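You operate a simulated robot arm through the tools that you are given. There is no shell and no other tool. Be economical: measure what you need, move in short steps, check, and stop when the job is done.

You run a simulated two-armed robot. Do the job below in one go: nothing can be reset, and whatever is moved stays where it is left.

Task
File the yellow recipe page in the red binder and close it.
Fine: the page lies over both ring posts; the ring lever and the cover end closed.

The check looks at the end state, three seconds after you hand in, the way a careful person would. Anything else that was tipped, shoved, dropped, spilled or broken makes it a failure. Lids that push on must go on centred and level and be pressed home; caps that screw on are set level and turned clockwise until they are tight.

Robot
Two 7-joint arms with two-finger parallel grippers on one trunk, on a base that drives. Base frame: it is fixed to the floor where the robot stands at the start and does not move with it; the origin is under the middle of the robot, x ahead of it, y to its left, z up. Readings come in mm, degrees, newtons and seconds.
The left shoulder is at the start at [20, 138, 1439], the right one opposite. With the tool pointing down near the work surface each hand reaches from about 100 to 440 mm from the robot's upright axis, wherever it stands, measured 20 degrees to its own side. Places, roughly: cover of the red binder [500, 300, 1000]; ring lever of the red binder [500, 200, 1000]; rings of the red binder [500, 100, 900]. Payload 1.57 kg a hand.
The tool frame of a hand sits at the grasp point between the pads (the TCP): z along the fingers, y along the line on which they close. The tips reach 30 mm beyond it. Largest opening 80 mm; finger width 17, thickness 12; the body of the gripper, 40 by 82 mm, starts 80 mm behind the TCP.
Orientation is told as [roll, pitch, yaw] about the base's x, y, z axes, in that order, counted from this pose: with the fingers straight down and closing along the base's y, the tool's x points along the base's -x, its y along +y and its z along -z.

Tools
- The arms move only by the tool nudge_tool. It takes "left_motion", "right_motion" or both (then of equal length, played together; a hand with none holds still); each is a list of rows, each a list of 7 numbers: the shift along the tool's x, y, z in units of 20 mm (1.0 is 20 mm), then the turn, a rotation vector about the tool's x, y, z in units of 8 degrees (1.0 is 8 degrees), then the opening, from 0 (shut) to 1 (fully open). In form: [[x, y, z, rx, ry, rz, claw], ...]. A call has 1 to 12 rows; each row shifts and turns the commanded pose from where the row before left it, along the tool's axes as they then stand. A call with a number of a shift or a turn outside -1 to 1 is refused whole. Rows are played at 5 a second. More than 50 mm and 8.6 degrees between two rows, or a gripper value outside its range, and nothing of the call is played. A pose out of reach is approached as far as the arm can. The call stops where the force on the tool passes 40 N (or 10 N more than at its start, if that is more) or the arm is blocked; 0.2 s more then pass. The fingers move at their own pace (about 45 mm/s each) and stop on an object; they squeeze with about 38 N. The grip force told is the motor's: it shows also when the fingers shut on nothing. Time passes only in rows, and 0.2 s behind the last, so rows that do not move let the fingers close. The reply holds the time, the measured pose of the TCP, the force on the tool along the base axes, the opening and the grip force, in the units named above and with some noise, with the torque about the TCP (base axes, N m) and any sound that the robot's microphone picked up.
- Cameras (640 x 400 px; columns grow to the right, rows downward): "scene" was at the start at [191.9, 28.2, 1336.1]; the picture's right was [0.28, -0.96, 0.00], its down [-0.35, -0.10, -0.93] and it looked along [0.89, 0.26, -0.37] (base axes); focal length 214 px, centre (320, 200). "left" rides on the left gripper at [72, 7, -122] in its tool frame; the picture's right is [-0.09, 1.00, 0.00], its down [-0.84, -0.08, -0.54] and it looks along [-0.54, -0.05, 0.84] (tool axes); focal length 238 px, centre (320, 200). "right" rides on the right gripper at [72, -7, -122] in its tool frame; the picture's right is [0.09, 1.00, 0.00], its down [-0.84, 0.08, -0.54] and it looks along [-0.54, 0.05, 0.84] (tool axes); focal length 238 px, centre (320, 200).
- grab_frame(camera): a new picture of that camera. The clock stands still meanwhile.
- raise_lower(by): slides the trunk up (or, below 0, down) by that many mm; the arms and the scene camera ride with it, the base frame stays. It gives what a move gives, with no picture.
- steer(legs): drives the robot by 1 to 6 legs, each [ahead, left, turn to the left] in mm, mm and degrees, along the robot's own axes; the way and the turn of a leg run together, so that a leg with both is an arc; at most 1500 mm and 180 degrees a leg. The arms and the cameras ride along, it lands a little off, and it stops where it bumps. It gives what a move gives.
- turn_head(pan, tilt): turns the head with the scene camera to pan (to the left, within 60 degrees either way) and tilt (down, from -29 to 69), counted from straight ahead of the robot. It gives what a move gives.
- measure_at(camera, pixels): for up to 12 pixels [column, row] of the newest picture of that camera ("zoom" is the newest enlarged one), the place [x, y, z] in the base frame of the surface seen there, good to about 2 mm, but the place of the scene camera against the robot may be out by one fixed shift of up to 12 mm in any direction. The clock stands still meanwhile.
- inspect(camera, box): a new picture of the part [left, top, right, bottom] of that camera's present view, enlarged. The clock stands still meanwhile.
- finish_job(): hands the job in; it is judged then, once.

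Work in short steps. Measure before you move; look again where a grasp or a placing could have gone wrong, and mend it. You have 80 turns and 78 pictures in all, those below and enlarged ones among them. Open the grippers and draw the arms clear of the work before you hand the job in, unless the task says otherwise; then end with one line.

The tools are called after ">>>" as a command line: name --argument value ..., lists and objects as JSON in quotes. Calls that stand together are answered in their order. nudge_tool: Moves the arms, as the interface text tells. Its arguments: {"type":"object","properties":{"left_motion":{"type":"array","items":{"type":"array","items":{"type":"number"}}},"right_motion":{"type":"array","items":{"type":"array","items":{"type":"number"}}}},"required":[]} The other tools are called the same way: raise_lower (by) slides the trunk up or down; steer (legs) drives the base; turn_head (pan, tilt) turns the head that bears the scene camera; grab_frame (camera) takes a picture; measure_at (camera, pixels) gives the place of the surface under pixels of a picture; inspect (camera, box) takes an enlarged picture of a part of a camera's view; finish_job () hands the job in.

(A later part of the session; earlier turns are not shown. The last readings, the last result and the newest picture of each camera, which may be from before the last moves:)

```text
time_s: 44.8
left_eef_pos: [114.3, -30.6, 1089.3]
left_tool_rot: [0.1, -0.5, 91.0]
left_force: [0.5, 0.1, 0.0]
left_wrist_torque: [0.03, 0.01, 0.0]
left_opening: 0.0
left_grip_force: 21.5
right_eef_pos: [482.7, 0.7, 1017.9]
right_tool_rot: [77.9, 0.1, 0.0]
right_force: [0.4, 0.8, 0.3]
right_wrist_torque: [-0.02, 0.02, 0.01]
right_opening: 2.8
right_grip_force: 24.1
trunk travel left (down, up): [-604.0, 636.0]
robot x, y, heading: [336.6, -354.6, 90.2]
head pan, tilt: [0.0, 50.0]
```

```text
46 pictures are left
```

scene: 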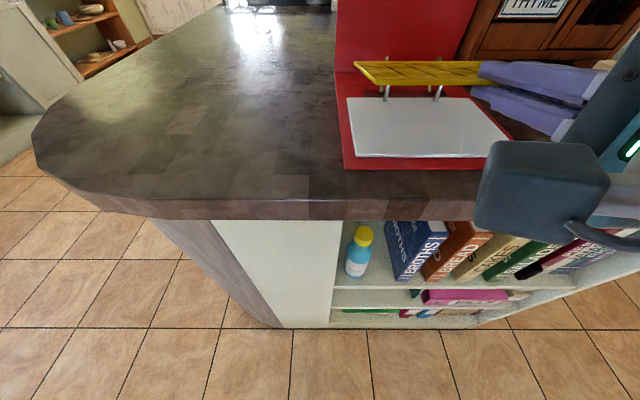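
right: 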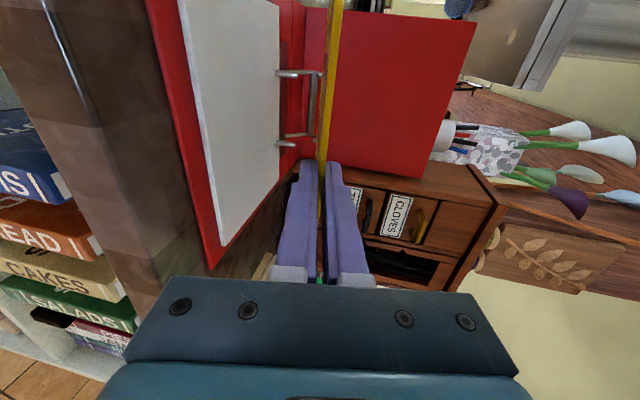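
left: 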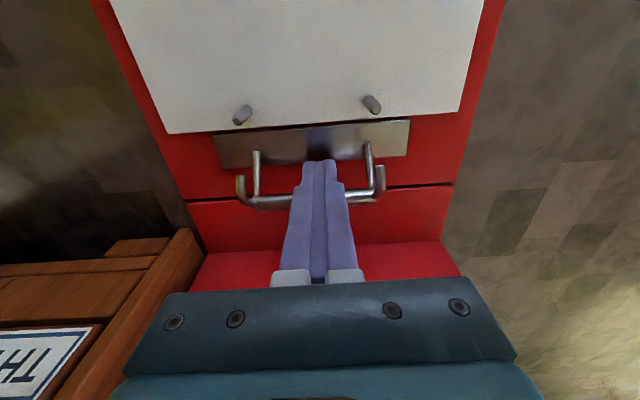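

The page hovers above the posts. To align the holes I bring the left hand's camera above the page's left side.

>>> nudge_tool --left_motion '[[0, -0.9, -1, 0, 0, 0, 0], [0, -0.9, -1, 0, 0, 0, 0], [-0.5, -0.95, -1, 0, 0, 0, 0], [-0.5, -0.95, -1, 0, 0, 0, 0], [-0.5, -0.95, 0, 0, 0, 0, 0], [-0.5, -0.95, 0, 0, 0, 0, 0], [-0.5, -0.95, 0, 0, 0, 0, 0], [-0.5, -0.95, 0, 0, 0, 0, 0], [-0.5, -0.95, 0, 0, 0, 0, 0], [-0.6, -0.95, 0, 0, 0, 0, 0], [-0.6, -0.95, 0, 0, 0, 0, 0], [-0.6, -0.95, 0, 0, 0, 0, 0]]'

>>> grab_frame --camera "left"

```text
time_s: 45.8
left_eef_pos: [183.2, -25.1, 1113.3]
left_tool_rot: [0.5, 9.0, 91.8]
left_force: [0.2, 0.5, -0.1]
left_wrist_torque: [0.05, 0.02, -0.01]
left_opening: 0.0
left_grip_force: 21.4
right_eef_pos: [482.0, 1.0, 1019.1]
right_tool_rot: [77.9, 0.0, 0.1]
right_force: [0.0, 0.7, -0.2]
right_wrist_torque: [0.0, -0.05, 0.01]
right_opening: 2.6
right_grip_force: 24.3
trunk travel left (down, up): [-604.0, 636.0]
robot x, y, heading: [339.8, -356.6, 89.9]
head pan, tilt: [0.0, 50.0]
stopped in row 5 (left hand): the arm was blocked; the commanded pose is now the measured one
```

```text
45 pictures are left
```

left: 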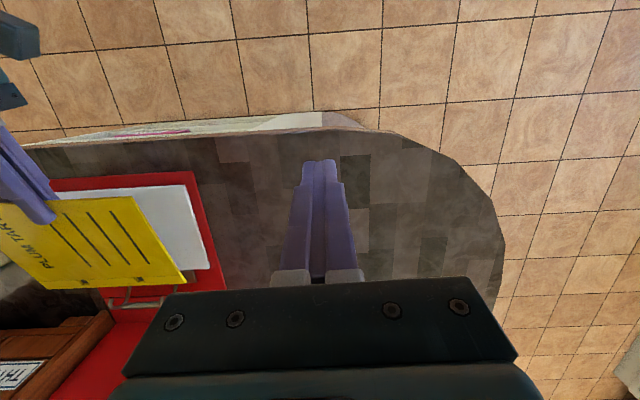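

The left hand was blocked going higher, but its view already shows the page holes at about (82,282) and (140,278). I enlarge.

>>> inspect --camera "left" --box '[40, 240, 200, 340]'

>>> measure_at --camera "left" --pixels '[[185, 282], [50, 289], [150, 200]]'

```text
4.00 times, centred on (120, 290) of left
```

zoom: 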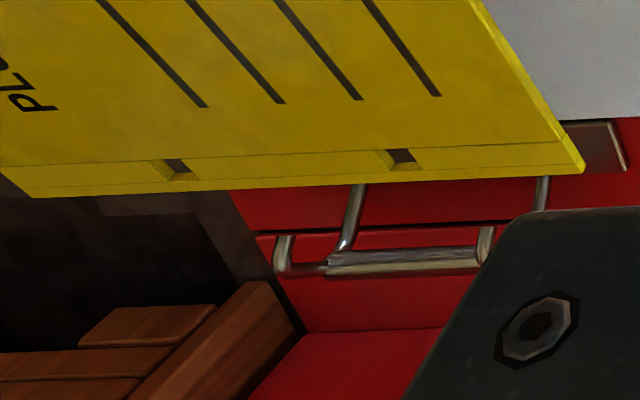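

```text
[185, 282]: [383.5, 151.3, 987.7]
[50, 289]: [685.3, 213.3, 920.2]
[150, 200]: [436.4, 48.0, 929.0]
```

>>> measure_at --camera "zoom" --pixels '[[374, 152], [424, 149], [425, 172], [385, 175], [150, 162], [200, 158], [165, 185], [200, 180], [580, 172], [30, 194], [400, 140], [400, 180]]'

```text
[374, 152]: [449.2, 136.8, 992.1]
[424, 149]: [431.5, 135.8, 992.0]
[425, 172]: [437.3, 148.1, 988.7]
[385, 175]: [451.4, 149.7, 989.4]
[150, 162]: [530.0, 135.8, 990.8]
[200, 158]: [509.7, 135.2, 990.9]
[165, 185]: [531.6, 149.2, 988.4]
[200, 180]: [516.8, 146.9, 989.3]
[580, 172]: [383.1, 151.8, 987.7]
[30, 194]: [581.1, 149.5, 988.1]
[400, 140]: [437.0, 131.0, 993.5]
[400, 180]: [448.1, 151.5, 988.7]
```

Holes are centred at (440.5,142) and (520,142), aligned in x with the posts; y needs +22 mm. I shift forward and lower to just above the post tops.

>>> nudge_tool --right_motion '[[0, 0.12, 0.55, 0, 0, 0, 0], [0, 0.12, 0.55, 0, 0, 0, 0], [0, -0.6, 0.13, 0, 0, 0, 0], [0, -0.6, 0.13, 0, 0, 0, 0], [0, 0, 0, 0, 0, 0, 0]]'

>>> inspect --camera "left" --box '[40, 240, 200, 340]'

>>> inspect --camera "right" --box '[230, 20, 390, 180]'

```text
time_s: 47.0
left_eef_pos: [182.2, -24.4, 1112.6]
left_tool_rot: [0.5, 9.1, 91.6]
left_force: [-0.8, 0.3, -0.2]
left_wrist_torque: [0.02, 0.0, -0.01]
left_opening: 0.0
left_grip_force: 21.0
right_eef_pos: [482.0, 21.6, 994.2]
right_tool_rot: [77.9, 0.0, 0.1]
right_force: [-0.6, -0.6, 0.3]
right_wrist_torque: [-0.05, -0.03, 0.01]
right_opening: 2.8
right_grip_force: 23.5
trunk travel left (down, up): [-604.0, 636.0]
robot x, y, heading: [336.5, -354.6, 90.1]
head pan, tilt: [0.0, 50.0]
```

```text
4.00 times, centred on (120, 290) of left
```

zoom: 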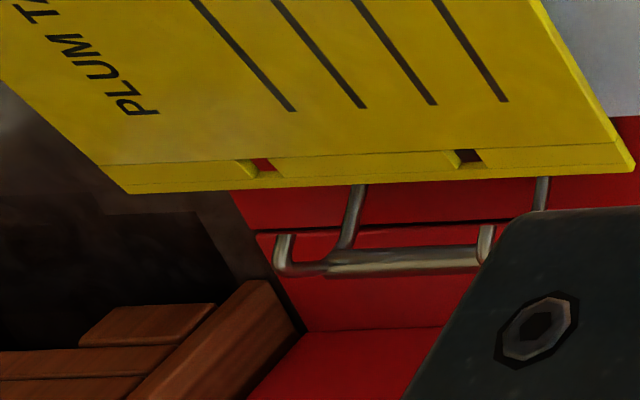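

```text
2.50 times, centred on (310, 100) of right
```

zoom: 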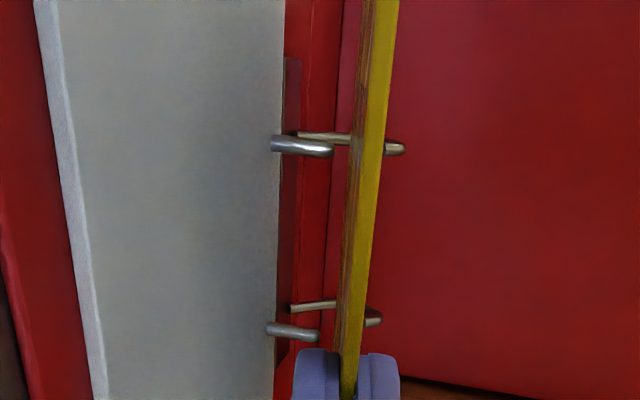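

>>> measure_at --camera "zoom" --pixels '[[275, 143], [325, 150], [312, 334], [275, 328], [300, 150], [300, 140], [300, 332]]'

>>> inspect --camera "left" --box '[90, 260, 170, 310]'

>>> measure_at --camera "zoom" --pixels '[[75, 158], [150, 155], [155, 180], [110, 190], [515, 140], [560, 135], [570, 155], [525, 165], [200, 210], [600, 180]]'

```text
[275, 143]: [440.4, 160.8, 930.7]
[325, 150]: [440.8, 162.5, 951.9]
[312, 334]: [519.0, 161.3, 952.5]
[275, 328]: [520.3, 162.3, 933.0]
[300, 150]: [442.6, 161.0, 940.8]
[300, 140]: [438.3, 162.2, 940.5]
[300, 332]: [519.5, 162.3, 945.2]
```

```text
8.00 times, centred on (130, 285) of left
```

zoom: 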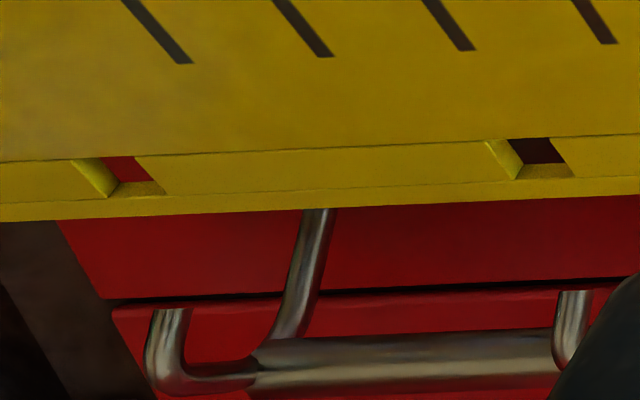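

```text
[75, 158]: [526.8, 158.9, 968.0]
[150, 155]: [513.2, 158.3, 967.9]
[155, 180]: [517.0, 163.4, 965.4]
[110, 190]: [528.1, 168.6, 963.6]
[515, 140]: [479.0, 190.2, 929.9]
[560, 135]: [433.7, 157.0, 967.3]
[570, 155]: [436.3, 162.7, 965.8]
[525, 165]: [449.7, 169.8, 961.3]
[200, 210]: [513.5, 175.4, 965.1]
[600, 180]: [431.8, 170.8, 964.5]
```

Hole centres are at y≈163, post centres ≈164.7; x matches. I lower 32 mm with 1.5 mm forward, watching the force.

>>> nudge_tool --right_motion '[[0, -0.35, 0.15, 0, 0, 0, 0], [0, -0.4, 0.087, 0, 0, 0, 0], [0, -0.4, 0.087, 0, 0, 0, 0], [0, -0.4, 0.087, 0, 0, 0, 0], [0, 0, 0, 0, 0, 0, 0]]'

>>> inspect --camera "left" --box '[60, 240, 180, 320]'

>>> inspect --camera "right" --box '[230, 20, 390, 180]'

```text
time_s: 48.2
left_eef_pos: [182.0, -24.8, 1113.5]
left_tool_rot: [0.5, 9.2, 91.7]
left_force: [0.2, -0.6, 0.5]
left_wrist_torque: [0.0, -0.02, -0.01]
left_opening: 0.0
left_grip_force: 22.2
right_eef_pos: [482.2, 24.0, 962.1]
right_tool_rot: [77.8, 0.0, 0.1]
right_force: [-0.9, -1.5, 1.8]
right_wrist_torque: [0.2, 0.02, 0.03]
right_opening: 2.7
right_grip_force: 24.2
trunk travel left (down, up): [-604.0, 636.0]
robot x, y, heading: [341.0, -359.7, 90.1]
head pan, tilt: [0.0, 50.0]
```

```text
5.00 times, centred on (120, 280) of left
```

zoom: 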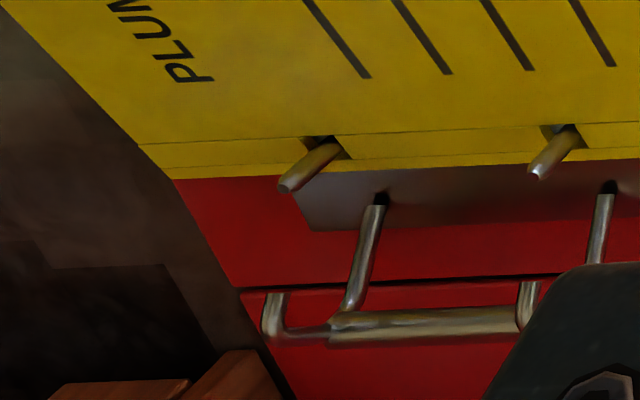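

```text
2.50 times, centred on (310, 100) of right
```

zoom: 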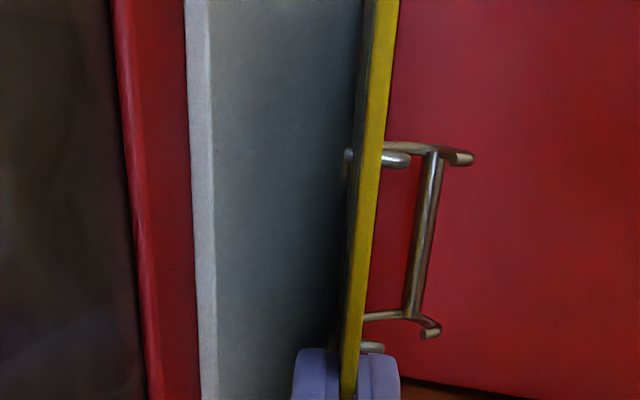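

Both posts poke through the holes. I open the fingers to about 20 mm, then withdraw back along the tool axis.

>>> nudge_tool --right_motion '[[0, 0, 0, 0, 0, 0, 0.12], [0, 0, 0, 0, 0, 0, 0.22], [0, 0, 0, 0, 0, 0, 0.22], [0, 0, 0, 0, 0, 0, 0.22]]'

>>> grab_frame --camera "left"

```text
time_s: 49.2
left_eef_pos: [182.1, -23.6, 1112.9]
left_tool_rot: [0.5, 9.2, 91.7]
left_force: [0.2, -0.7, -0.1]
left_wrist_torque: [0.01, 0.0, -0.01]
left_opening: 0.0
left_grip_force: 20.8
right_eef_pos: [483.0, 24.4, 962.6]
right_tool_rot: [77.9, 0.1, 0.2]
right_force: [0.3, 0.6, -0.5]
right_wrist_torque: [-0.03, 0.01, 0.01]
right_opening: 17.5
right_grip_force: 0.2
trunk travel left (down, up): [-604.0, 636.0]
robot x, y, heading: [345.7, -352.8, 90.1]
head pan, tilt: [0.0, 50.0]
```

```text
38 pictures are left
```

left: 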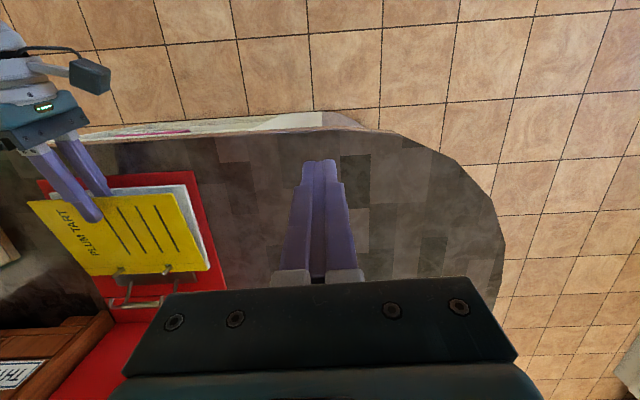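

The page is resting on the lower finger with posts through. I withdraw 80 mm.

>>> nudge_tool --right_motion '[[0, 0, -0.6, 0, 0, 0, 0.22], [0, 0, -0.8, 0, 0, 0, 0.22], [0, 0, -1, 0, 0, 0, 0.22], [0, 0, -1, 0, 0, 0, 0.22], [0, 0, -1, 0, 0, 0, 0.22], [0, 0, 0, 0, 0, 0, 0.22]]'

>>> inspect --camera "left" --box '[0, 130, 240, 330]'

>>> grab_frame --camera "scene"

```text
time_s: 50.6
left_eef_pos: [182.8, -23.8, 1113.5]
left_tool_rot: [0.5, 9.1, 91.7]
left_force: [0.4, -0.4, 0.4]
left_wrist_torque: [-0.02, 0.0, 0.0]
left_opening: 0.1
left_grip_force: 21.3
right_eef_pos: [482.2, -62.6, 981.4]
right_tool_rot: [77.8, 0.0, 0.2]
right_force: [0.4, 1.0, 0.7]
right_wrist_torque: [-0.01, -0.03, 0.01]
right_opening: 18.1
right_grip_force: 0.0
trunk travel left (down, up): [-604.0, 636.0]
robot x, y, heading: [340.3, -355.3, 90.2]
head pan, tilt: [0.0, 50.0]
```

```text
2.00 times, centred on (120, 230) of left
```

zoom: 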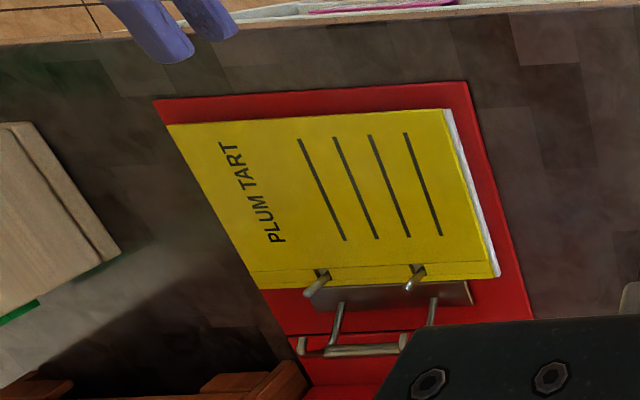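

```text
36 pictures are left
```

scene: 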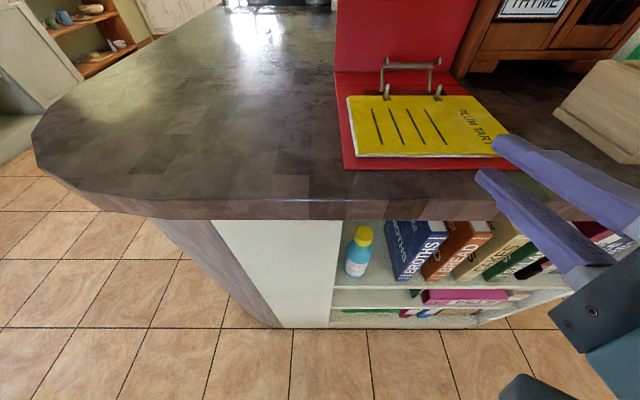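

The page lies flat over both posts. Now I measure the open bail to plan closing it.

>>> inspect --camera "left" --box '[100, 250, 220, 330]'

>>> measure_at --camera "scene" --pixels '[[410, 66], [385, 64], [437, 62], [387, 80], [429, 78]]'

>>> measure_at --camera "zoom" --pixels '[[240, 255], [380, 278], [130, 270], [260, 262], [310, 263], [410, 240], [150, 370], [300, 255], [340, 350]]'

```text
5.00 times, centred on (160, 290) of left
```

zoom: 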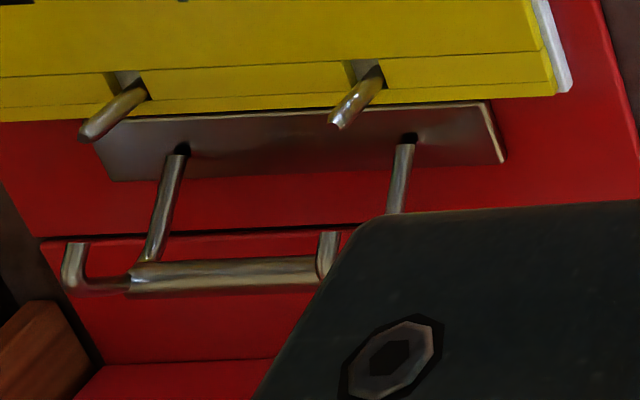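

```text
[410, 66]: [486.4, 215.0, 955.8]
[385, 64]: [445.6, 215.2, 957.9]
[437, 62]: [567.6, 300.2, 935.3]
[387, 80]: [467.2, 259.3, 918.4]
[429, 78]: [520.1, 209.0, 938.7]
```

```text
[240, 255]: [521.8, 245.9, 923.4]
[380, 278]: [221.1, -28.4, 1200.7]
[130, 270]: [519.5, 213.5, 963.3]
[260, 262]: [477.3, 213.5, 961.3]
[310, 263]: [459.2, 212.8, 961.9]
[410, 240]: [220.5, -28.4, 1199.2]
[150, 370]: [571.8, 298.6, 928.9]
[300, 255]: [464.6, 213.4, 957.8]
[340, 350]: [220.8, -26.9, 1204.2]
```

The open bar is at y≈214, z≈962. I'll close it with the right hand from behind, fingers down. First the trunk goes up 150 mm and the right hand turns back to vertical.

>>> raise_lower --by 150

>>> nudge_tool --right_motion '[[0, 0, 0, 1, 0, 0, 0.2], [0, 0, 0, 1, 0, 0, 0], [0, 0, 0, 1, 0, 0, 0], [0, 0, 0, 1, 0, 0, 0], [0, 0, 0, 1, 0, 0, 0], [0, 0, 0, 1, 0, 0, 0], [0, 0, 0, 1, 0, 0, 0], [0, 0, 0, 1, 0, 0, 0], [0, 0, 0, 1, 0, 0, 0], [0, 0, 0, 0.73, 0, 0, 0], [0, 0, 0, 0, 0, 0, 0]]'

>>> nudge_tool --right_motion '[[0, 0, 0, 0, 0, -1, 0], [0, 0, 0, 0, 0, -1, 0], [0, 0, 0, 0, 0, -1, 0], [0, 0, 0, 0, 0, -1, 0], [0, 0, 0, 0, 0, -1, 0], [0, 0, 0, 0, 0, -1, 0], [0, 0, 0, 0, 0, -1, 0], [0, 0, 0, 0, 0, -1, 0], [0, 0, 0, 0, 0, -1, 0], [0, 0, 0, 0, 0, -1, 0], [0, 0, 0, 0, 0, -1, 0], [0, 0, 0, 0, 0, -0.25, 0]]'

```text
time_s: 52.4
left_eef_pos: [181.7, -24.1, 1264.5]
left_tool_rot: [0.6, 9.2, 91.7]
left_force: [-0.1, -0.6, -0.5]
left_wrist_torque: [0.02, -0.01, 0.0]
left_opening: 0.1
left_grip_force: 21.4
right_eef_pos: [482.2, -62.3, 1129.6]
right_tool_rot: [77.8, 0.0, 0.1]
right_force: [-0.1, -0.5, -0.3]
right_wrist_torque: [0.02, 0.04, -0.02]
right_opening: 17.7
right_grip_force: 0.1
trunk travel left (down, up): [-754.0, 486.0]
robot x, y, heading: [335.7, -358.2, 90.5]
head pan, tilt: [0.0, 50.0]
```

```text
time_s: 55.0
left_eef_pos: [182.4, -24.6, 1262.1]
left_tool_rot: [0.5, 9.1, 91.6]
left_force: [0.0, -0.5, -0.1]
left_wrist_torque: [0.0, 0.0, -0.01]
left_opening: 0.0
left_grip_force: 21.7
right_eef_pos: [510.2, -23.4, 1040.0]
right_tool_rot: [0.2, -4.8, -1.4]
right_force: [1.1, -0.4, 0.4]
right_wrist_torque: [0.0, 0.01, 0.02]
right_opening: 0.0
right_grip_force: 21.5
right hand out of reach, approached as far as the arm can: row 2, 3, 4, 8, 9, 10
trunk travel left (down, up): [-754.0, 486.0]
robot x, y, heading: [342.3, -352.3, 90.1]
head pan, tilt: [0.0, 50.0]
stopped in row 11 (right hand): the arm was blocked; the commanded pose is now the measured one
```

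```text
time_s: 57.6
left_eef_pos: [181.7, -24.9, 1263.2]
left_tool_rot: [0.5, 9.2, 91.7]
left_force: [0.7, 0.1, -0.1]
left_wrist_torque: [-0.02, -0.01, 0.03]
left_opening: 0.0
left_grip_force: 21.2
right_eef_pos: [509.5, -24.8, 1039.6]
right_tool_rot: [-4.8, 0.0, 88.9]
right_force: [0.5, 0.7, 0.1]
right_wrist_torque: [-0.01, 0.0, -0.03]
right_opening: 0.0
right_grip_force: 21.0
trunk travel left (down, up): [-754.0, 486.0]
robot x, y, heading: [335.6, -356.2, 90.2]
head pan, tilt: [0.0, 50.0]
```

Right hand is vertical again at (510,-25,1040). I raise it 20 mm, straighten it, and drive 155 mm ahead.

>>> nudge_tool --right_motion '[[0, 0.5, -1, -0.6, 0, 0.1, 0], [0, 0.5, -0.5, 0, 0, 0, 0], [0, 0.5, 0, 0, 0, 0, 0]]'

>>> steer --legs '[[155, 0, 0]]'

>>> grab_frame --camera "scene"

```text
time_s: 58.6
left_eef_pos: [182.4, -24.4, 1263.3]
left_tool_rot: [0.5, 9.1, 91.7]
left_force: [0.4, 0.1, 0.6]
left_wrist_torque: [0.0, 0.03, -0.01]
left_opening: 0.0
left_grip_force: 21.4
right_eef_pos: [508.8, -7.6, 1051.6]
right_tool_rot: [-3.0, -1.1, 85.8]
right_force: [0.7, -0.7, -0.5]
right_wrist_torque: [-0.04, -0.02, 0.0]
right_opening: 0.0
right_grip_force: 21.1
right hand out of reach, approached as far as the arm can: row 1, 2
trunk travel left (down, up): [-754.0, 486.0]
robot x, y, heading: [335.9, -355.7, 89.9]
head pan, tilt: [0.0, 50.0]
stopped in row 3 (right hand): the arm was blocked; the commanded pose is now the measured one
```

```text
time_s: 60.0
left_eef_pos: [182.5, 128.0, 1263.3]
left_tool_rot: [0.6, 9.1, 91.5]
left_force: [0.4, -0.6, 0.2]
left_wrist_torque: [-0.04, 0.0, 0.0]
left_opening: 0.0
left_grip_force: 21.3
right_eef_pos: [508.3, 144.7, 1051.1]
right_tool_rot: [-3.0, -1.1, 85.7]
right_force: [0.5, 1.2, 0.0]
right_wrist_torque: [0.01, 0.0, -0.03]
right_opening: 0.0
right_grip_force: 21.2
trunk travel left (down, up): [-754.0, 486.0]
robot x, y, heading: [338.7, -200.4, 90.0]
head pan, tilt: [0.0, 50.0]
```

```text
34 pictures are left
```

scene: 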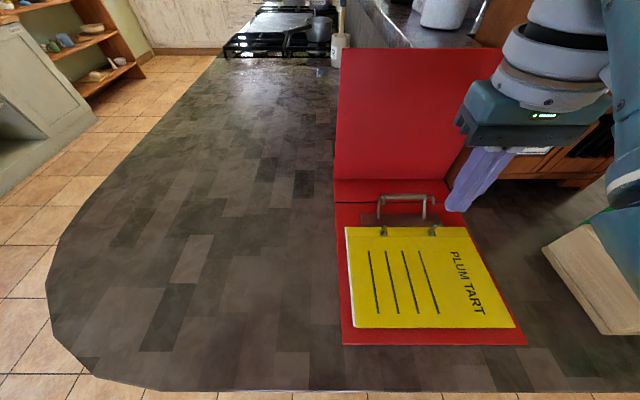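

I try moving the right hand forward beyond the bar (target x 480, y≈245) at this height.

>>> nudge_tool --right_motion '[[-0.8, 0.25, 0, 0, 0, 0, 0], [-0.8, 0.25, 0, 0, 0, 0, 0], [-0.8, 0.25, 0, 0, 0, 0, 0], [-0.8, 0.25, 0, 0, 0, 0, 0], [-0.8, 0.25, 0, 0, 0, 0, 0], [-0.8, 0.25, 0, 0, 0, 0, 0], [0, 0, 0, 0, 0, 0, 0]]'

```text
time_s: 61.6
left_eef_pos: [182.0, 130.2, 1263.4]
left_tool_rot: [0.5, 9.2, 91.5]
left_force: [-0.8, 0.5, 0.7]
left_wrist_torque: [-0.02, -0.01, 0.0]
left_opening: 0.1
left_grip_force: 21.0
right_eef_pos: [484.8, 242.5, 1051.5]
right_tool_rot: [-2.9, -1.0, 85.7]
right_force: [0.8, -0.8, 0.2]
right_wrist_torque: [-0.01, -0.02, 0.04]
right_opening: 0.0
right_grip_force: 21.5
trunk travel left (down, up): [-754.0, 486.0]
robot x, y, heading: [338.4, -200.4, 90.0]
head pan, tilt: [0.0, 50.0]
```

The hand is behind the bar at (485,242). I lower it 70 mm and look.

>>> nudge_tool --right_motion '[[0, 0, 0.9, -0.2, 0, 0, 0], [0, 0, 0.9, 0, 0, 0, 0], [0, 0, 0.9, 0, 0, 0, 0], [0, 0, 0.8, 0, 0, 0, 0], [0, 0, 0, 0, 0, 0, 0]]'

>>> grab_frame --camera "right"

```text
time_s: 62.8
left_eef_pos: [182.5, 129.8, 1263.5]
left_tool_rot: [0.5, 9.1, 91.5]
left_force: [-1.0, 1.0, -1.0]
left_wrist_torque: [-0.01, -0.02, 0.03]
left_opening: 0.0
left_grip_force: 21.2
right_eef_pos: [487.4, 241.7, 982.3]
right_tool_rot: [-1.4, -1.0, 85.6]
right_force: [-0.1, 0.8, 0.0]
right_wrist_torque: [0.0, -0.02, -0.01]
right_opening: 0.2
right_grip_force: 21.4
right hand out of reach, approached as far as the arm can: row 4
trunk travel left (down, up): [-754.0, 486.0]
robot x, y, heading: [336.5, -199.6, 90.2]
head pan, tilt: [0.0, 50.0]
```

```text
33 pictures are left
```

right: 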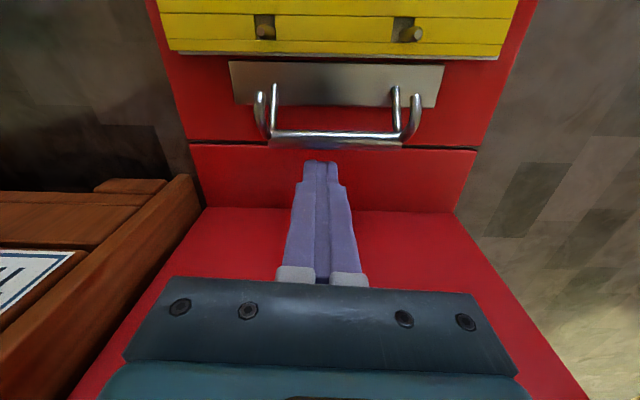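

The fingers are directly behind the bar. I push it toward -y in small steps.

>>> nudge_tool --right_motion '[[0.5, 0, 0, 0, 0, 0, 0], [0.5, 0, 0, 0, 0, 0, 0], [0.5, 0, 0, 0, 0, 0, 0], [0.3, 0, 0, 0, 0, 0, 0], [0, 0, 0, 0, 0, 0, 0]]'

>>> grab_frame --camera "right"

```text
time_s: 64.0
left_eef_pos: [181.6, 128.8, 1264.7]
left_tool_rot: [0.5, 9.1, 91.6]
left_force: [-0.4, -0.2, 0.2]
left_wrist_torque: [-0.01, 0.01, 0.01]
left_opening: 0.2
left_grip_force: 21.8
right_eef_pos: [485.3, 204.2, 980.4]
right_tool_rot: [-1.4, -0.9, 85.8]
right_force: [0.1, -0.2, -0.1]
right_wrist_torque: [-0.01, 0.02, 0.02]
right_opening: 0.1
right_grip_force: 21.2
trunk travel left (down, up): [-754.0, 486.0]
robot x, y, heading: [341.6, -201.1, 90.5]
head pan, tilt: [0.0, 50.0]
```

```text
32 pictures are left
```

right: 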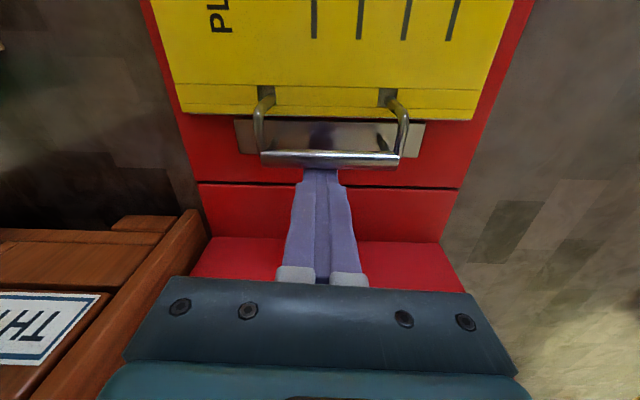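

The hooks are almost on the posts. I push in small increments until force rises, then check.

>>> nudge_tool --right_motion '[[0.2, 0, 0, 0, 0, 0, 0], [0.2, 0, 0, 0, 0, 0, 0], [0, 0, 0, 0, 0, 0, 0]]'

>>> inspect --camera "right" --box '[220, 70, 460, 200]'

>>> inspect --camera "scene" --box '[330, 160, 490, 260]'

```text
time_s: 64.8
left_eef_pos: [183.2, 130.0, 1265.4]
left_tool_rot: [0.6, 9.1, 91.6]
left_force: [0.2, 0.3, -1.0]
left_wrist_torque: [0.03, -0.01, 0.0]
left_opening: 0.0
left_grip_force: 21.8
right_eef_pos: [483.9, 198.4, 982.8]
right_tool_rot: [-1.4, -1.1, 85.7]
right_force: [0.1, 4.5, 1.5]
right_wrist_torque: [0.03, 0.01, 0.02]
right_opening: 0.1
right_grip_force: 21.1
trunk travel left (down, up): [-754.0, 486.0]
robot x, y, heading: [339.8, -201.6, 90.2]
head pan, tilt: [0.0, 50.0]
```

```text
2.67 times, centred on (340, 135) of right
```

zoom: 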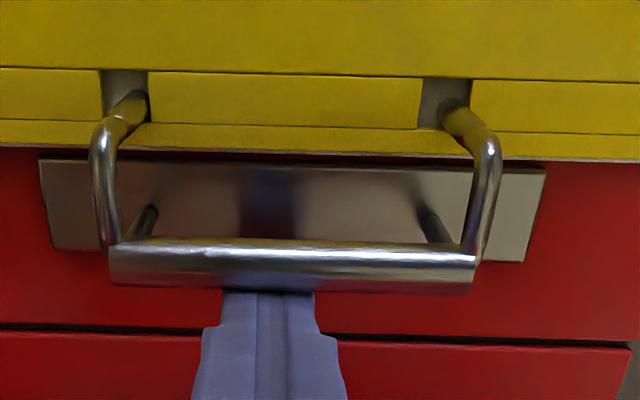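

```text
4.00 times, centred on (410, 210) of scene
```

zoom: 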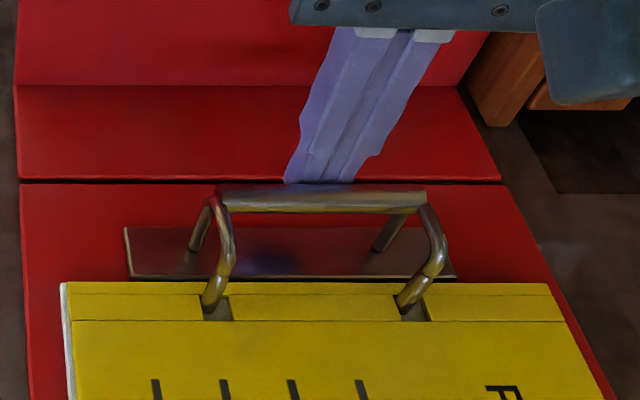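

Force rose to 4.5 N and the hooks meet the posts. I press slightly more to seat it, then back off and check.

>>> nudge_tool --right_motion '[[0.15, 0, 0, 0, 0, 0, 0], [0, 0, 0, 0, 0, 0, 0]]'

>>> nudge_tool --right_motion '[[-0.6, 0, 0, 0, 0, 0, 0], [-0.6, 0, 0, 0, 0, 0, 0], [0, 0, -1, 0, 0, 0, 0], [0, 0, -1, 0, 0, 0, 0], [0, 0, -1, 0, 0, 0, 0], [0, 0, -1, 0, 0, 0, 0], [0, 0, 0, 0, 0, 0, 0]]'

>>> grab_frame --camera "scene"

>>> inspect --camera "scene" --box '[330, 160, 490, 260]'

```text
time_s: 65.4
left_eef_pos: [181.8, 129.7, 1263.1]
left_tool_rot: [0.4, 9.0, 91.7]
left_force: [0.0, 0.7, -0.3]
left_wrist_torque: [0.01, 0.01, 0.0]
left_opening: 0.0
left_grip_force: 21.0
right_eef_pos: [484.1, 193.9, 981.4]
right_tool_rot: [-1.4, -1.1, 85.7]
right_force: [0.3, 4.2, 0.9]
right_wrist_torque: [0.02, -0.04, 0.02]
right_opening: 0.1
right_grip_force: 21.6
trunk travel left (down, up): [-754.0, 486.0]
robot x, y, heading: [337.9, -198.7, 90.2]
head pan, tilt: [0.0, 50.0]
```

```text
time_s: 67.0
left_eef_pos: [181.8, 128.9, 1263.8]
left_tool_rot: [0.5, 9.1, 91.7]
left_force: [0.3, 0.1, -0.2]
left_wrist_torque: [-0.02, 0.03, 0.0]
left_opening: 0.0
left_grip_force: 21.4
right_eef_pos: [484.1, 216.4, 1062.6]
right_tool_rot: [-1.5, -1.0, 85.8]
right_force: [-0.4, 0.2, -0.8]
right_wrist_torque: [-0.02, -0.04, 0.01]
right_opening: 0.0
right_grip_force: 21.8
trunk travel left (down, up): [-754.0, 486.0]
robot x, y, heading: [338.1, -200.8, 90.1]
head pan, tilt: [0.0, 50.0]
```

```text
29 pictures are left
```

scene: 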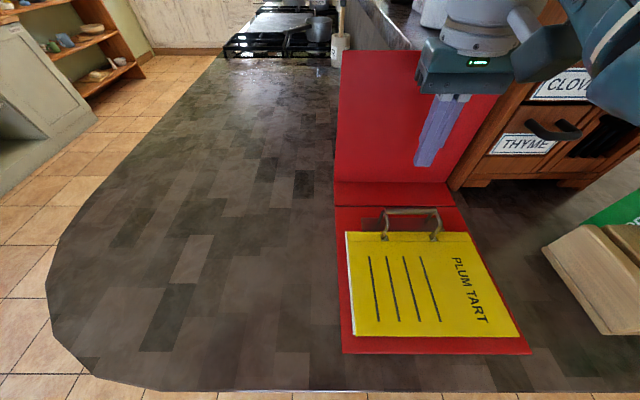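

```text
4.00 times, centred on (410, 210) of scene
```

zoom: 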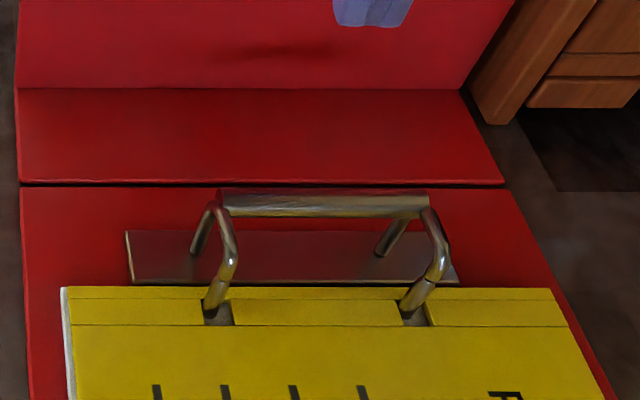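

The bail looks closed. I verify by measuring bar and posts relative to the initial closed offsets (bar ≈26 mm behind post front, z +46 over plate).

>>> measure_at --camera "zoom" --pixels '[[320, 205], [230, 200], [225, 245], [440, 245], [215, 300], [410, 302], [300, 194], [195, 245], [380, 245]]'

>>> inspect --camera "right" --box '[240, 40, 400, 160]'

>>> inspect --camera "scene" --box '[370, 200, 450, 250]'

```text
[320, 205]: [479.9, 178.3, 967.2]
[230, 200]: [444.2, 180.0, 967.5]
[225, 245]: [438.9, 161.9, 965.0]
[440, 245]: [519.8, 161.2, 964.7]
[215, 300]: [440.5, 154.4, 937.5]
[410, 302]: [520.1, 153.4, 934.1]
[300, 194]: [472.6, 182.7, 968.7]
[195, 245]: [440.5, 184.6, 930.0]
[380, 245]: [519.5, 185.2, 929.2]
```

```text
3.33 times, centred on (320, 100) of right
```

zoom: 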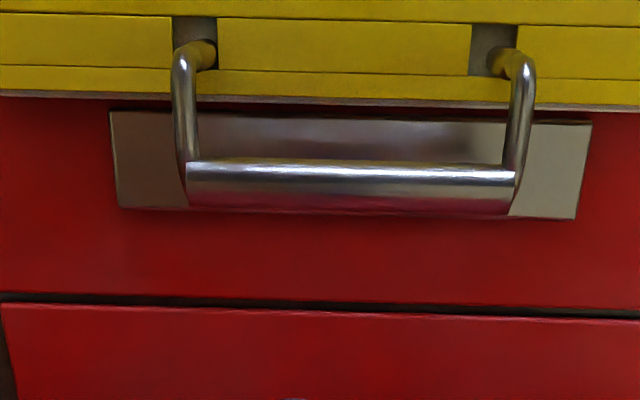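

```text
8.00 times, centred on (410, 225) of scene
```

zoom: 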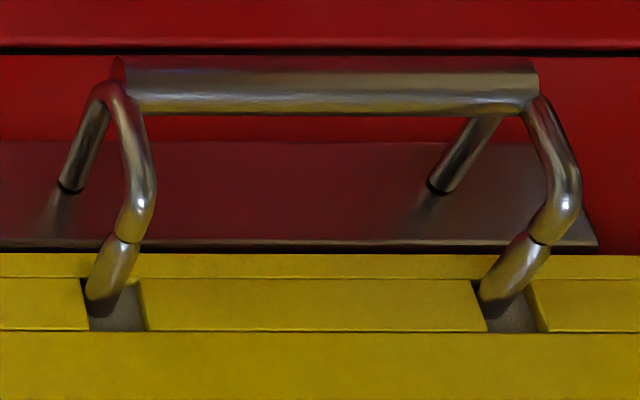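

Ring lever is closed over both posts (joints meet). Now the cover: it stands at y≈293, top z≈1150. I raise the trunk 140 mm and tilt the right hand so its fingers point forward-down to hook behind the cover's top edge.

>>> raise_lower --by 140

>>> nudge_tool --right_motion '[[0, 0, 0, 0, -1, 0, 0], [0, 0, 0, 0, -1, 0, 0], [0, 0, 0, 0, -1, 0, 0], [0, 0, 0, 0, -1, 0, 0], [0, 0, 0, 0, 0, 0, 0]]'

>>> grab_frame --camera "right"

```text
time_s: 68.6
left_eef_pos: [181.4, 129.3, 1403.5]
left_tool_rot: [0.5, 9.1, 91.6]
left_force: [-0.1, 0.4, -0.1]
left_wrist_torque: [0.01, 0.02, -0.02]
left_opening: 0.4
left_grip_force: 21.3
right_eef_pos: [483.4, 218.3, 1201.9]
right_tool_rot: [-1.4, -1.0, 85.8]
right_force: [0.3, 0.1, 0.7]
right_wrist_torque: [0.01, 0.04, 0.0]
right_opening: 0.2
right_grip_force: 21.2
trunk travel left (down, up): [-894.0, 346.0]
robot x, y, heading: [338.5, -199.5, 89.9]
head pan, tilt: [0.0, 50.0]
```

```text
time_s: 69.8
left_eef_pos: [181.6, 129.1, 1403.8]
left_tool_rot: [0.5, 9.1, 91.6]
left_force: [-0.7, 0.4, -0.1]
left_wrist_torque: [-0.02, 0.01, -0.01]
left_opening: 0.1
left_grip_force: 21.2
right_eef_pos: [484.0, 217.1, 1201.6]
right_tool_rot: [-1.7, -33.1, 86.5]
right_force: [-0.1, -0.1, -0.2]
right_wrist_torque: [-0.04, -0.01, 0.0]
right_opening: 0.0
right_grip_force: 21.5
trunk travel left (down, up): [-894.0, 346.0]
robot x, y, heading: [342.3, -202.5, 90.2]
head pan, tilt: [0.0, 50.0]
```

```text
25 pictures are left
```

right: 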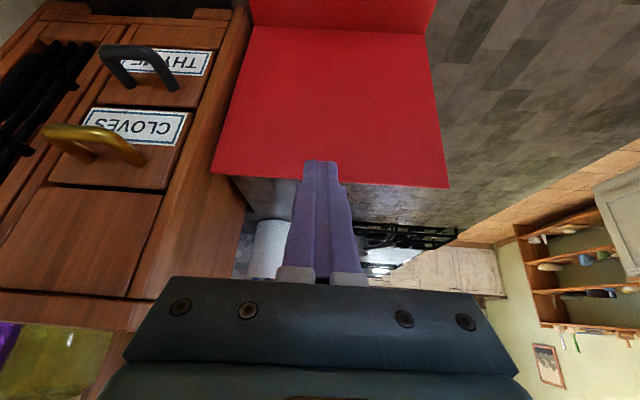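

>>> measure_at --camera "right" --pixels '[[260, 174], [400, 183], [225, 173], [440, 184], [270, 250], [380, 235], [235, 200]]'

```text
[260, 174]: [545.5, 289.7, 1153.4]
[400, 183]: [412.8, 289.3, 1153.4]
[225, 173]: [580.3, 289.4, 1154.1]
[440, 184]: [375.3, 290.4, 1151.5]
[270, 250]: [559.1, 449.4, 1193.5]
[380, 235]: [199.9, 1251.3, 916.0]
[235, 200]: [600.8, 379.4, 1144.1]
```

Cover top edge is at y≈290, z≈1153. I move the hand +92 mm in y above it, then lower 50 mm behind it.

>>> nudge_tool --right_motion '[[-0.772, 0, 0.5, 0, 0, 0, 0], [-0.772, 0, 0.5, 0, 0, 0, 0], [-0.772, 0, 0.5, 0, 0, 0, 0], [-0.772, 0, 0.5, 0, 0, 0, 0], [-0.772, 0, 0.5, 0, 0, 0, 0], [0, 0, 0, 0, 0, 0, 0]]'

>>> grab_frame --camera "scene"

```text
time_s: 71.2
left_eef_pos: [181.4, 129.2, 1403.5]
left_tool_rot: [0.5, 9.1, 91.7]
left_force: [-0.3, -0.2, 0.0]
left_wrist_torque: [-0.02, 0.01, -0.01]
left_opening: 0.2
left_grip_force: 21.0
right_eef_pos: [490.5, 308.6, 1201.5]
right_tool_rot: [-1.6, -33.1, 86.6]
right_force: [0.1, -0.7, -1.0]
right_wrist_torque: [-0.02, -0.02, 0.0]
right_opening: 0.0
right_grip_force: 21.1
trunk travel left (down, up): [-894.0, 346.0]
robot x, y, heading: [339.7, -199.5, 90.2]
head pan, tilt: [0.0, 50.0]
```

```text
24 pictures are left
```

scene: 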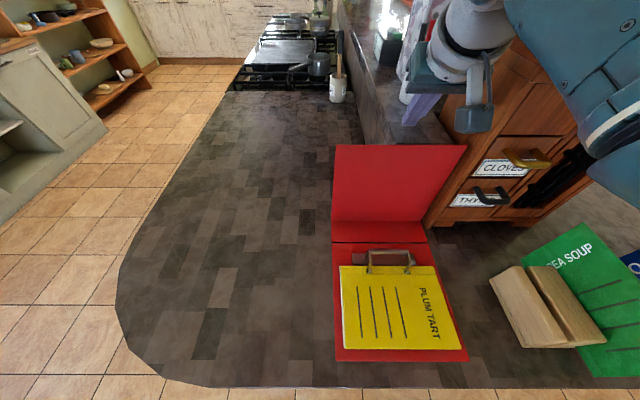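

The fingers are beyond the cover. I lower 50 mm, then pull back 40 mm toward -y.

>>> nudge_tool --right_motion '[[0.45, 0, 0.7, 0, 0, 0, 0], [0.45, 0, 0.7, 0, 0, 0, 0], [0.45, 0, 0.7, 0, 0, 0, 0], [0.42, 0, -0.27, 0, 0, 0, 0], [0.42, 0, -0.27, 0, 0, 0, 0], [0.42, 0, -0.27, 0, 0, 0, 0], [0.42, 0, -0.27, 0, 0, 0, 0], [0, 0, 0, 0, 0, 0, 0]]'

>>> grab_frame --camera "scene"

```text
time_s: 72.0
left_eef_pos: [183.4, 128.1, 1403.0]
left_tool_rot: [0.5, 9.3, 91.6]
left_force: [0.0, -0.4, -0.3]
left_wrist_torque: [0.02, -0.01, -0.01]
left_opening: 0.0
left_grip_force: 21.7
right_eef_pos: [490.8, 311.4, 1169.6]
right_tool_rot: [-1.5, -33.9, 86.5]
right_force: [1.0, -7.3, 9.9]
right_wrist_torque: [-0.1, 0.03, 0.02]
right_opening: 0.1
right_grip_force: 21.7
trunk travel left (down, up): [-894.0, 346.0]
robot x, y, heading: [335.7, -203.0, 90.3]
head pan, tilt: [0.0, 50.0]
stopped in row 3 (right hand): the force on the tool passed its limit at 114 N (the readings are from after the stop); the commanded pose is now the measured one
```

```text
23 pictures are left
```

scene: 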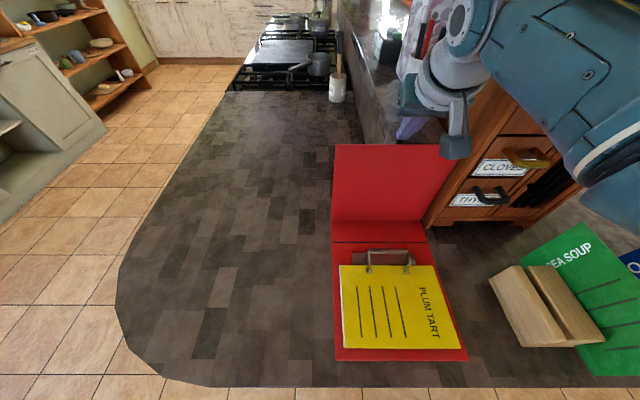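

The tips touched the raised ledge behind (z≈1144). I lift a bit and measure where the ledge's front is.

>>> nudge_tool --right_motion '[[-0.2, 0, -0.5, 0, 0, 0, 0], [0, 0, 0, 0, 0, 0, 0]]'

>>> inspect --camera "scene" --box '[310, 70, 490, 190]'

>>> grab_frame --camera "right"

>>> measure_at --camera "scene" --pixels '[[362, 130], [362, 140], [358, 105], [385, 135], [370, 120], [400, 140], [350, 50], [345, 147], [450, 150]]'

```text
time_s: 72.6
left_eef_pos: [181.8, 128.3, 1404.4]
left_tool_rot: [0.5, 9.1, 91.6]
left_force: [-0.4, -0.3, 0.2]
left_wrist_torque: [0.0, -0.02, 0.0]
left_opening: 0.0
left_grip_force: 21.4
right_eef_pos: [490.4, 310.6, 1179.3]
right_tool_rot: [-1.5, -33.9, 86.6]
right_force: [-0.3, 0.1, 0.6]
right_wrist_torque: [0.01, 0.01, 0.02]
right_opening: 0.0
right_grip_force: 21.3
trunk travel left (down, up): [-894.0, 346.0]
robot x, y, heading: [335.8, -203.3, 89.9]
head pan, tilt: [0.0, 50.0]
```

```text
3.33 times, centred on (400, 130) of scene
```

zoom: 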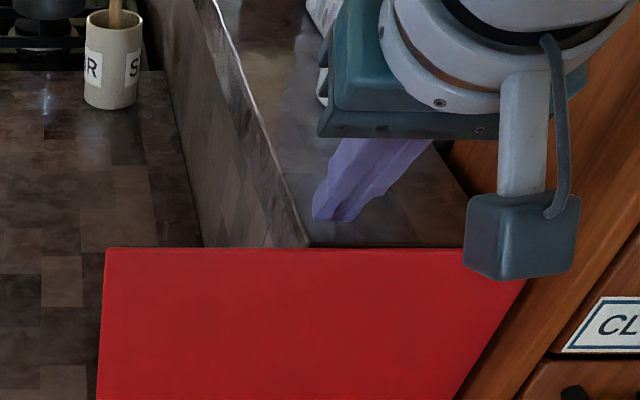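

```text
21 pictures are left
```

right: 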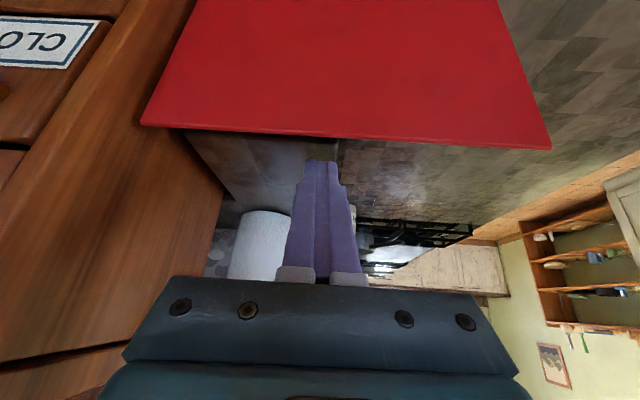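

```text
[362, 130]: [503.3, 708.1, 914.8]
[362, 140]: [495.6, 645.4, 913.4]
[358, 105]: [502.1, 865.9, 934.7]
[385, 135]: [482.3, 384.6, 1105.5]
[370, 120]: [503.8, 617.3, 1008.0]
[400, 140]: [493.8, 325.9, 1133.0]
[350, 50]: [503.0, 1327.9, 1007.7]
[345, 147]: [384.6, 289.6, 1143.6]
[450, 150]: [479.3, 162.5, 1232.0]
```

The ledge begins at x≳480, so the area behind the cover's left part is free. I lift, shift to x≈420 and lower behind the cover there.

>>> nudge_tool --right_motion '[[-0.34, 0, -0.53, 0, 0, 0, 0], [-0.34, 0, -0.53, 0, 0, 0, 0], [0, 0.9, 0, 0, 0, 0, 0], [0, 0.9, 0, 0, 0, 0, 0], [0, 0.9, 0, 0, 0, 0, 0], [0, 0.9, 0, 0, 0, 0, 0], [0, 0, 0, 0, 0, 0, 0]]'

>>> grab_frame --camera "right"

```text
time_s: 74.2
left_eef_pos: [182.2, 128.8, 1402.6]
left_tool_rot: [0.4, 9.1, 91.6]
left_force: [-0.8, -0.6, 0.1]
left_wrist_torque: [0.0, -0.02, 0.02]
left_opening: 0.0
left_grip_force: 21.7
right_eef_pos: [417.9, 314.8, 1204.1]
right_tool_rot: [-1.5, -33.8, 86.6]
right_force: [0.2, -0.5, -0.3]
right_wrist_torque: [0.01, -0.04, 0.01]
right_opening: 0.0
right_grip_force: 21.4
trunk travel left (down, up): [-894.0, 346.0]
robot x, y, heading: [340.3, -202.1, 90.2]
head pan, tilt: [0.0, 50.0]
```

```text
20 pictures are left
```

right: 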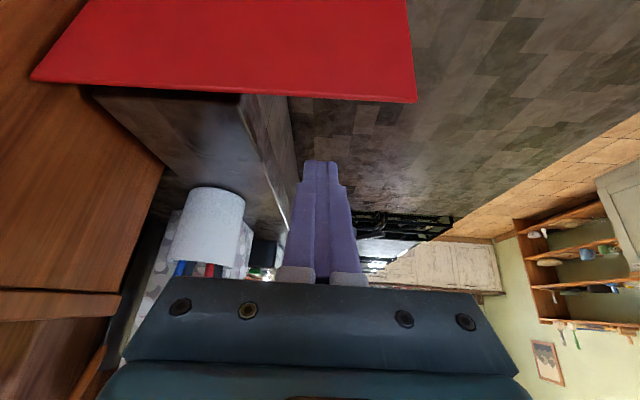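

Behind the cover at x≈418 it is free down to the counter. I lower 55 mm, then pull 30 mm toward -y.

>>> nudge_tool --right_motion '[[0.5, 0, 0.77, 0, 0, 0, 0], [0.5, 0, 0.77, 0, 0, 0, 0], [0.5, 0, 0.77, 0, 0, 0, 0], [0.42, 0, -0.27, 0, 0, 0, 0], [0.42, 0, -0.27, 0, 0, 0, 0], [0.42, 0, -0.27, 0, 0, 0, 0], [0, 0, 0, 0, 0, 0, 0]]'

>>> grab_frame --camera "scene"

```text
time_s: 75.8
left_eef_pos: [182.8, 128.9, 1403.0]
left_tool_rot: [0.5, 9.1, 91.6]
left_force: [0.1, -0.2, 0.0]
left_wrist_torque: [0.03, 0.03, 0.0]
left_opening: 0.1
left_grip_force: 21.0
right_eef_pos: [418.0, 284.7, 1146.0]
right_tool_rot: [-1.5, -33.7, 86.6]
right_force: [-0.5, 0.6, -0.2]
right_wrist_torque: [-0.03, 0.03, 0.01]
right_opening: 0.0
right_grip_force: 21.3
trunk travel left (down, up): [-894.0, 346.0]
robot x, y, heading: [339.6, -203.4, 90.1]
head pan, tilt: [0.0, 50.0]
```

```text
19 pictures are left
```

scene: 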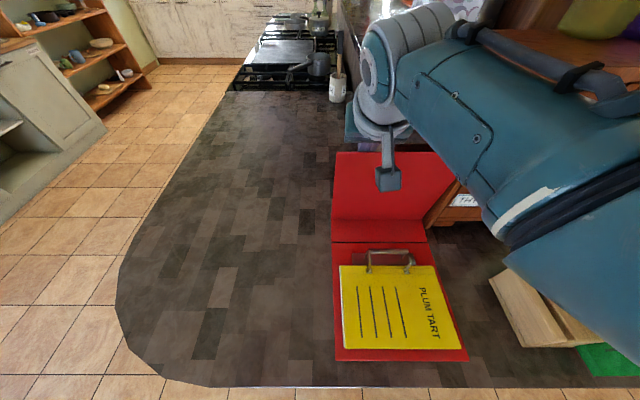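

The cover begins to tilt. I follow its arc: 95 mm toward -y and 32 mm down.

>>> nudge_tool --right_motion '[[0.75, 0, -0.35, 0, 0, 0, 0], [0.78, 0, -0.28, 0, 0, 0, 0], [0.8, 0, -0.22, 0, 0, 0, 0], [0.82, 0, -0.18, 0, 0, 0, 0], [0.83, 0, -0.15, 0, 0, 0, 0], [0.83, 0, -0.12, 0, 0, 0, 0], [0, 0, 0, 0, 0, 0, 0]]'

>>> grab_frame --camera "scene"

```text
time_s: 77.4
left_eef_pos: [181.6, 128.2, 1403.2]
left_tool_rot: [0.5, 9.1, 91.7]
left_force: [1.0, -0.1, 0.2]
left_wrist_torque: [-0.02, -0.02, 0.0]
left_opening: 0.0
left_grip_force: 21.0
right_eef_pos: [426.3, 195.8, 1115.9]
right_tool_rot: [-3.6, -34.5, 87.3]
right_force: [-0.4, 0.2, -0.6]
right_wrist_torque: [-0.03, 0.01, -0.02]
right_opening: 0.0
right_grip_force: 21.4
trunk travel left (down, up): [-894.0, 346.0]
robot x, y, heading: [337.4, -202.1, 89.9]
head pan, tilt: [0.0, 50.0]
```

```text
18 pictures are left
```

scene: 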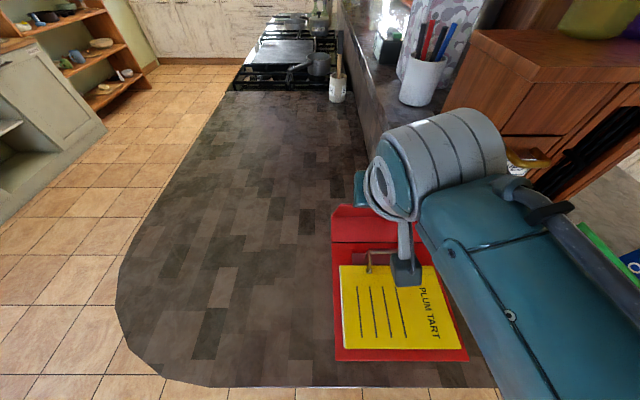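

>>> grab_frame --camera "right"

```text
17 pictures are left
```

right: 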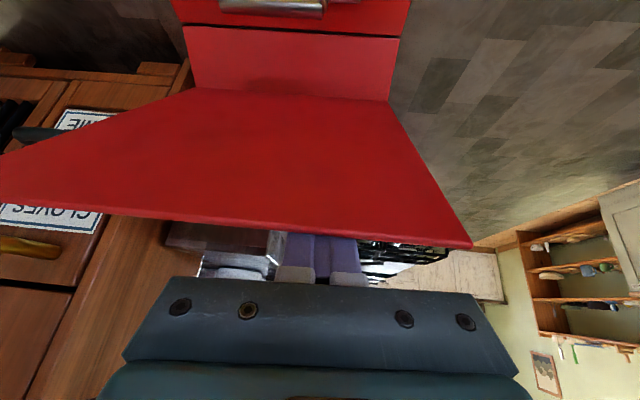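

The cover is leaning over the fingers. I measure its edge to get its angle.

>>> measure_at --camera "right" --pixels '[[320, 228], [465, 240], [150, 208], [300, 95], [300, 40], [320, 160], [270, 8]]'

```text
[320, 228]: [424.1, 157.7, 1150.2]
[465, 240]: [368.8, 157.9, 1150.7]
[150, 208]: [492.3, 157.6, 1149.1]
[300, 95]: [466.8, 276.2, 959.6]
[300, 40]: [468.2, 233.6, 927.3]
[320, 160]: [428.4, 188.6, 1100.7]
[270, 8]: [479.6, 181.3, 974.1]
```

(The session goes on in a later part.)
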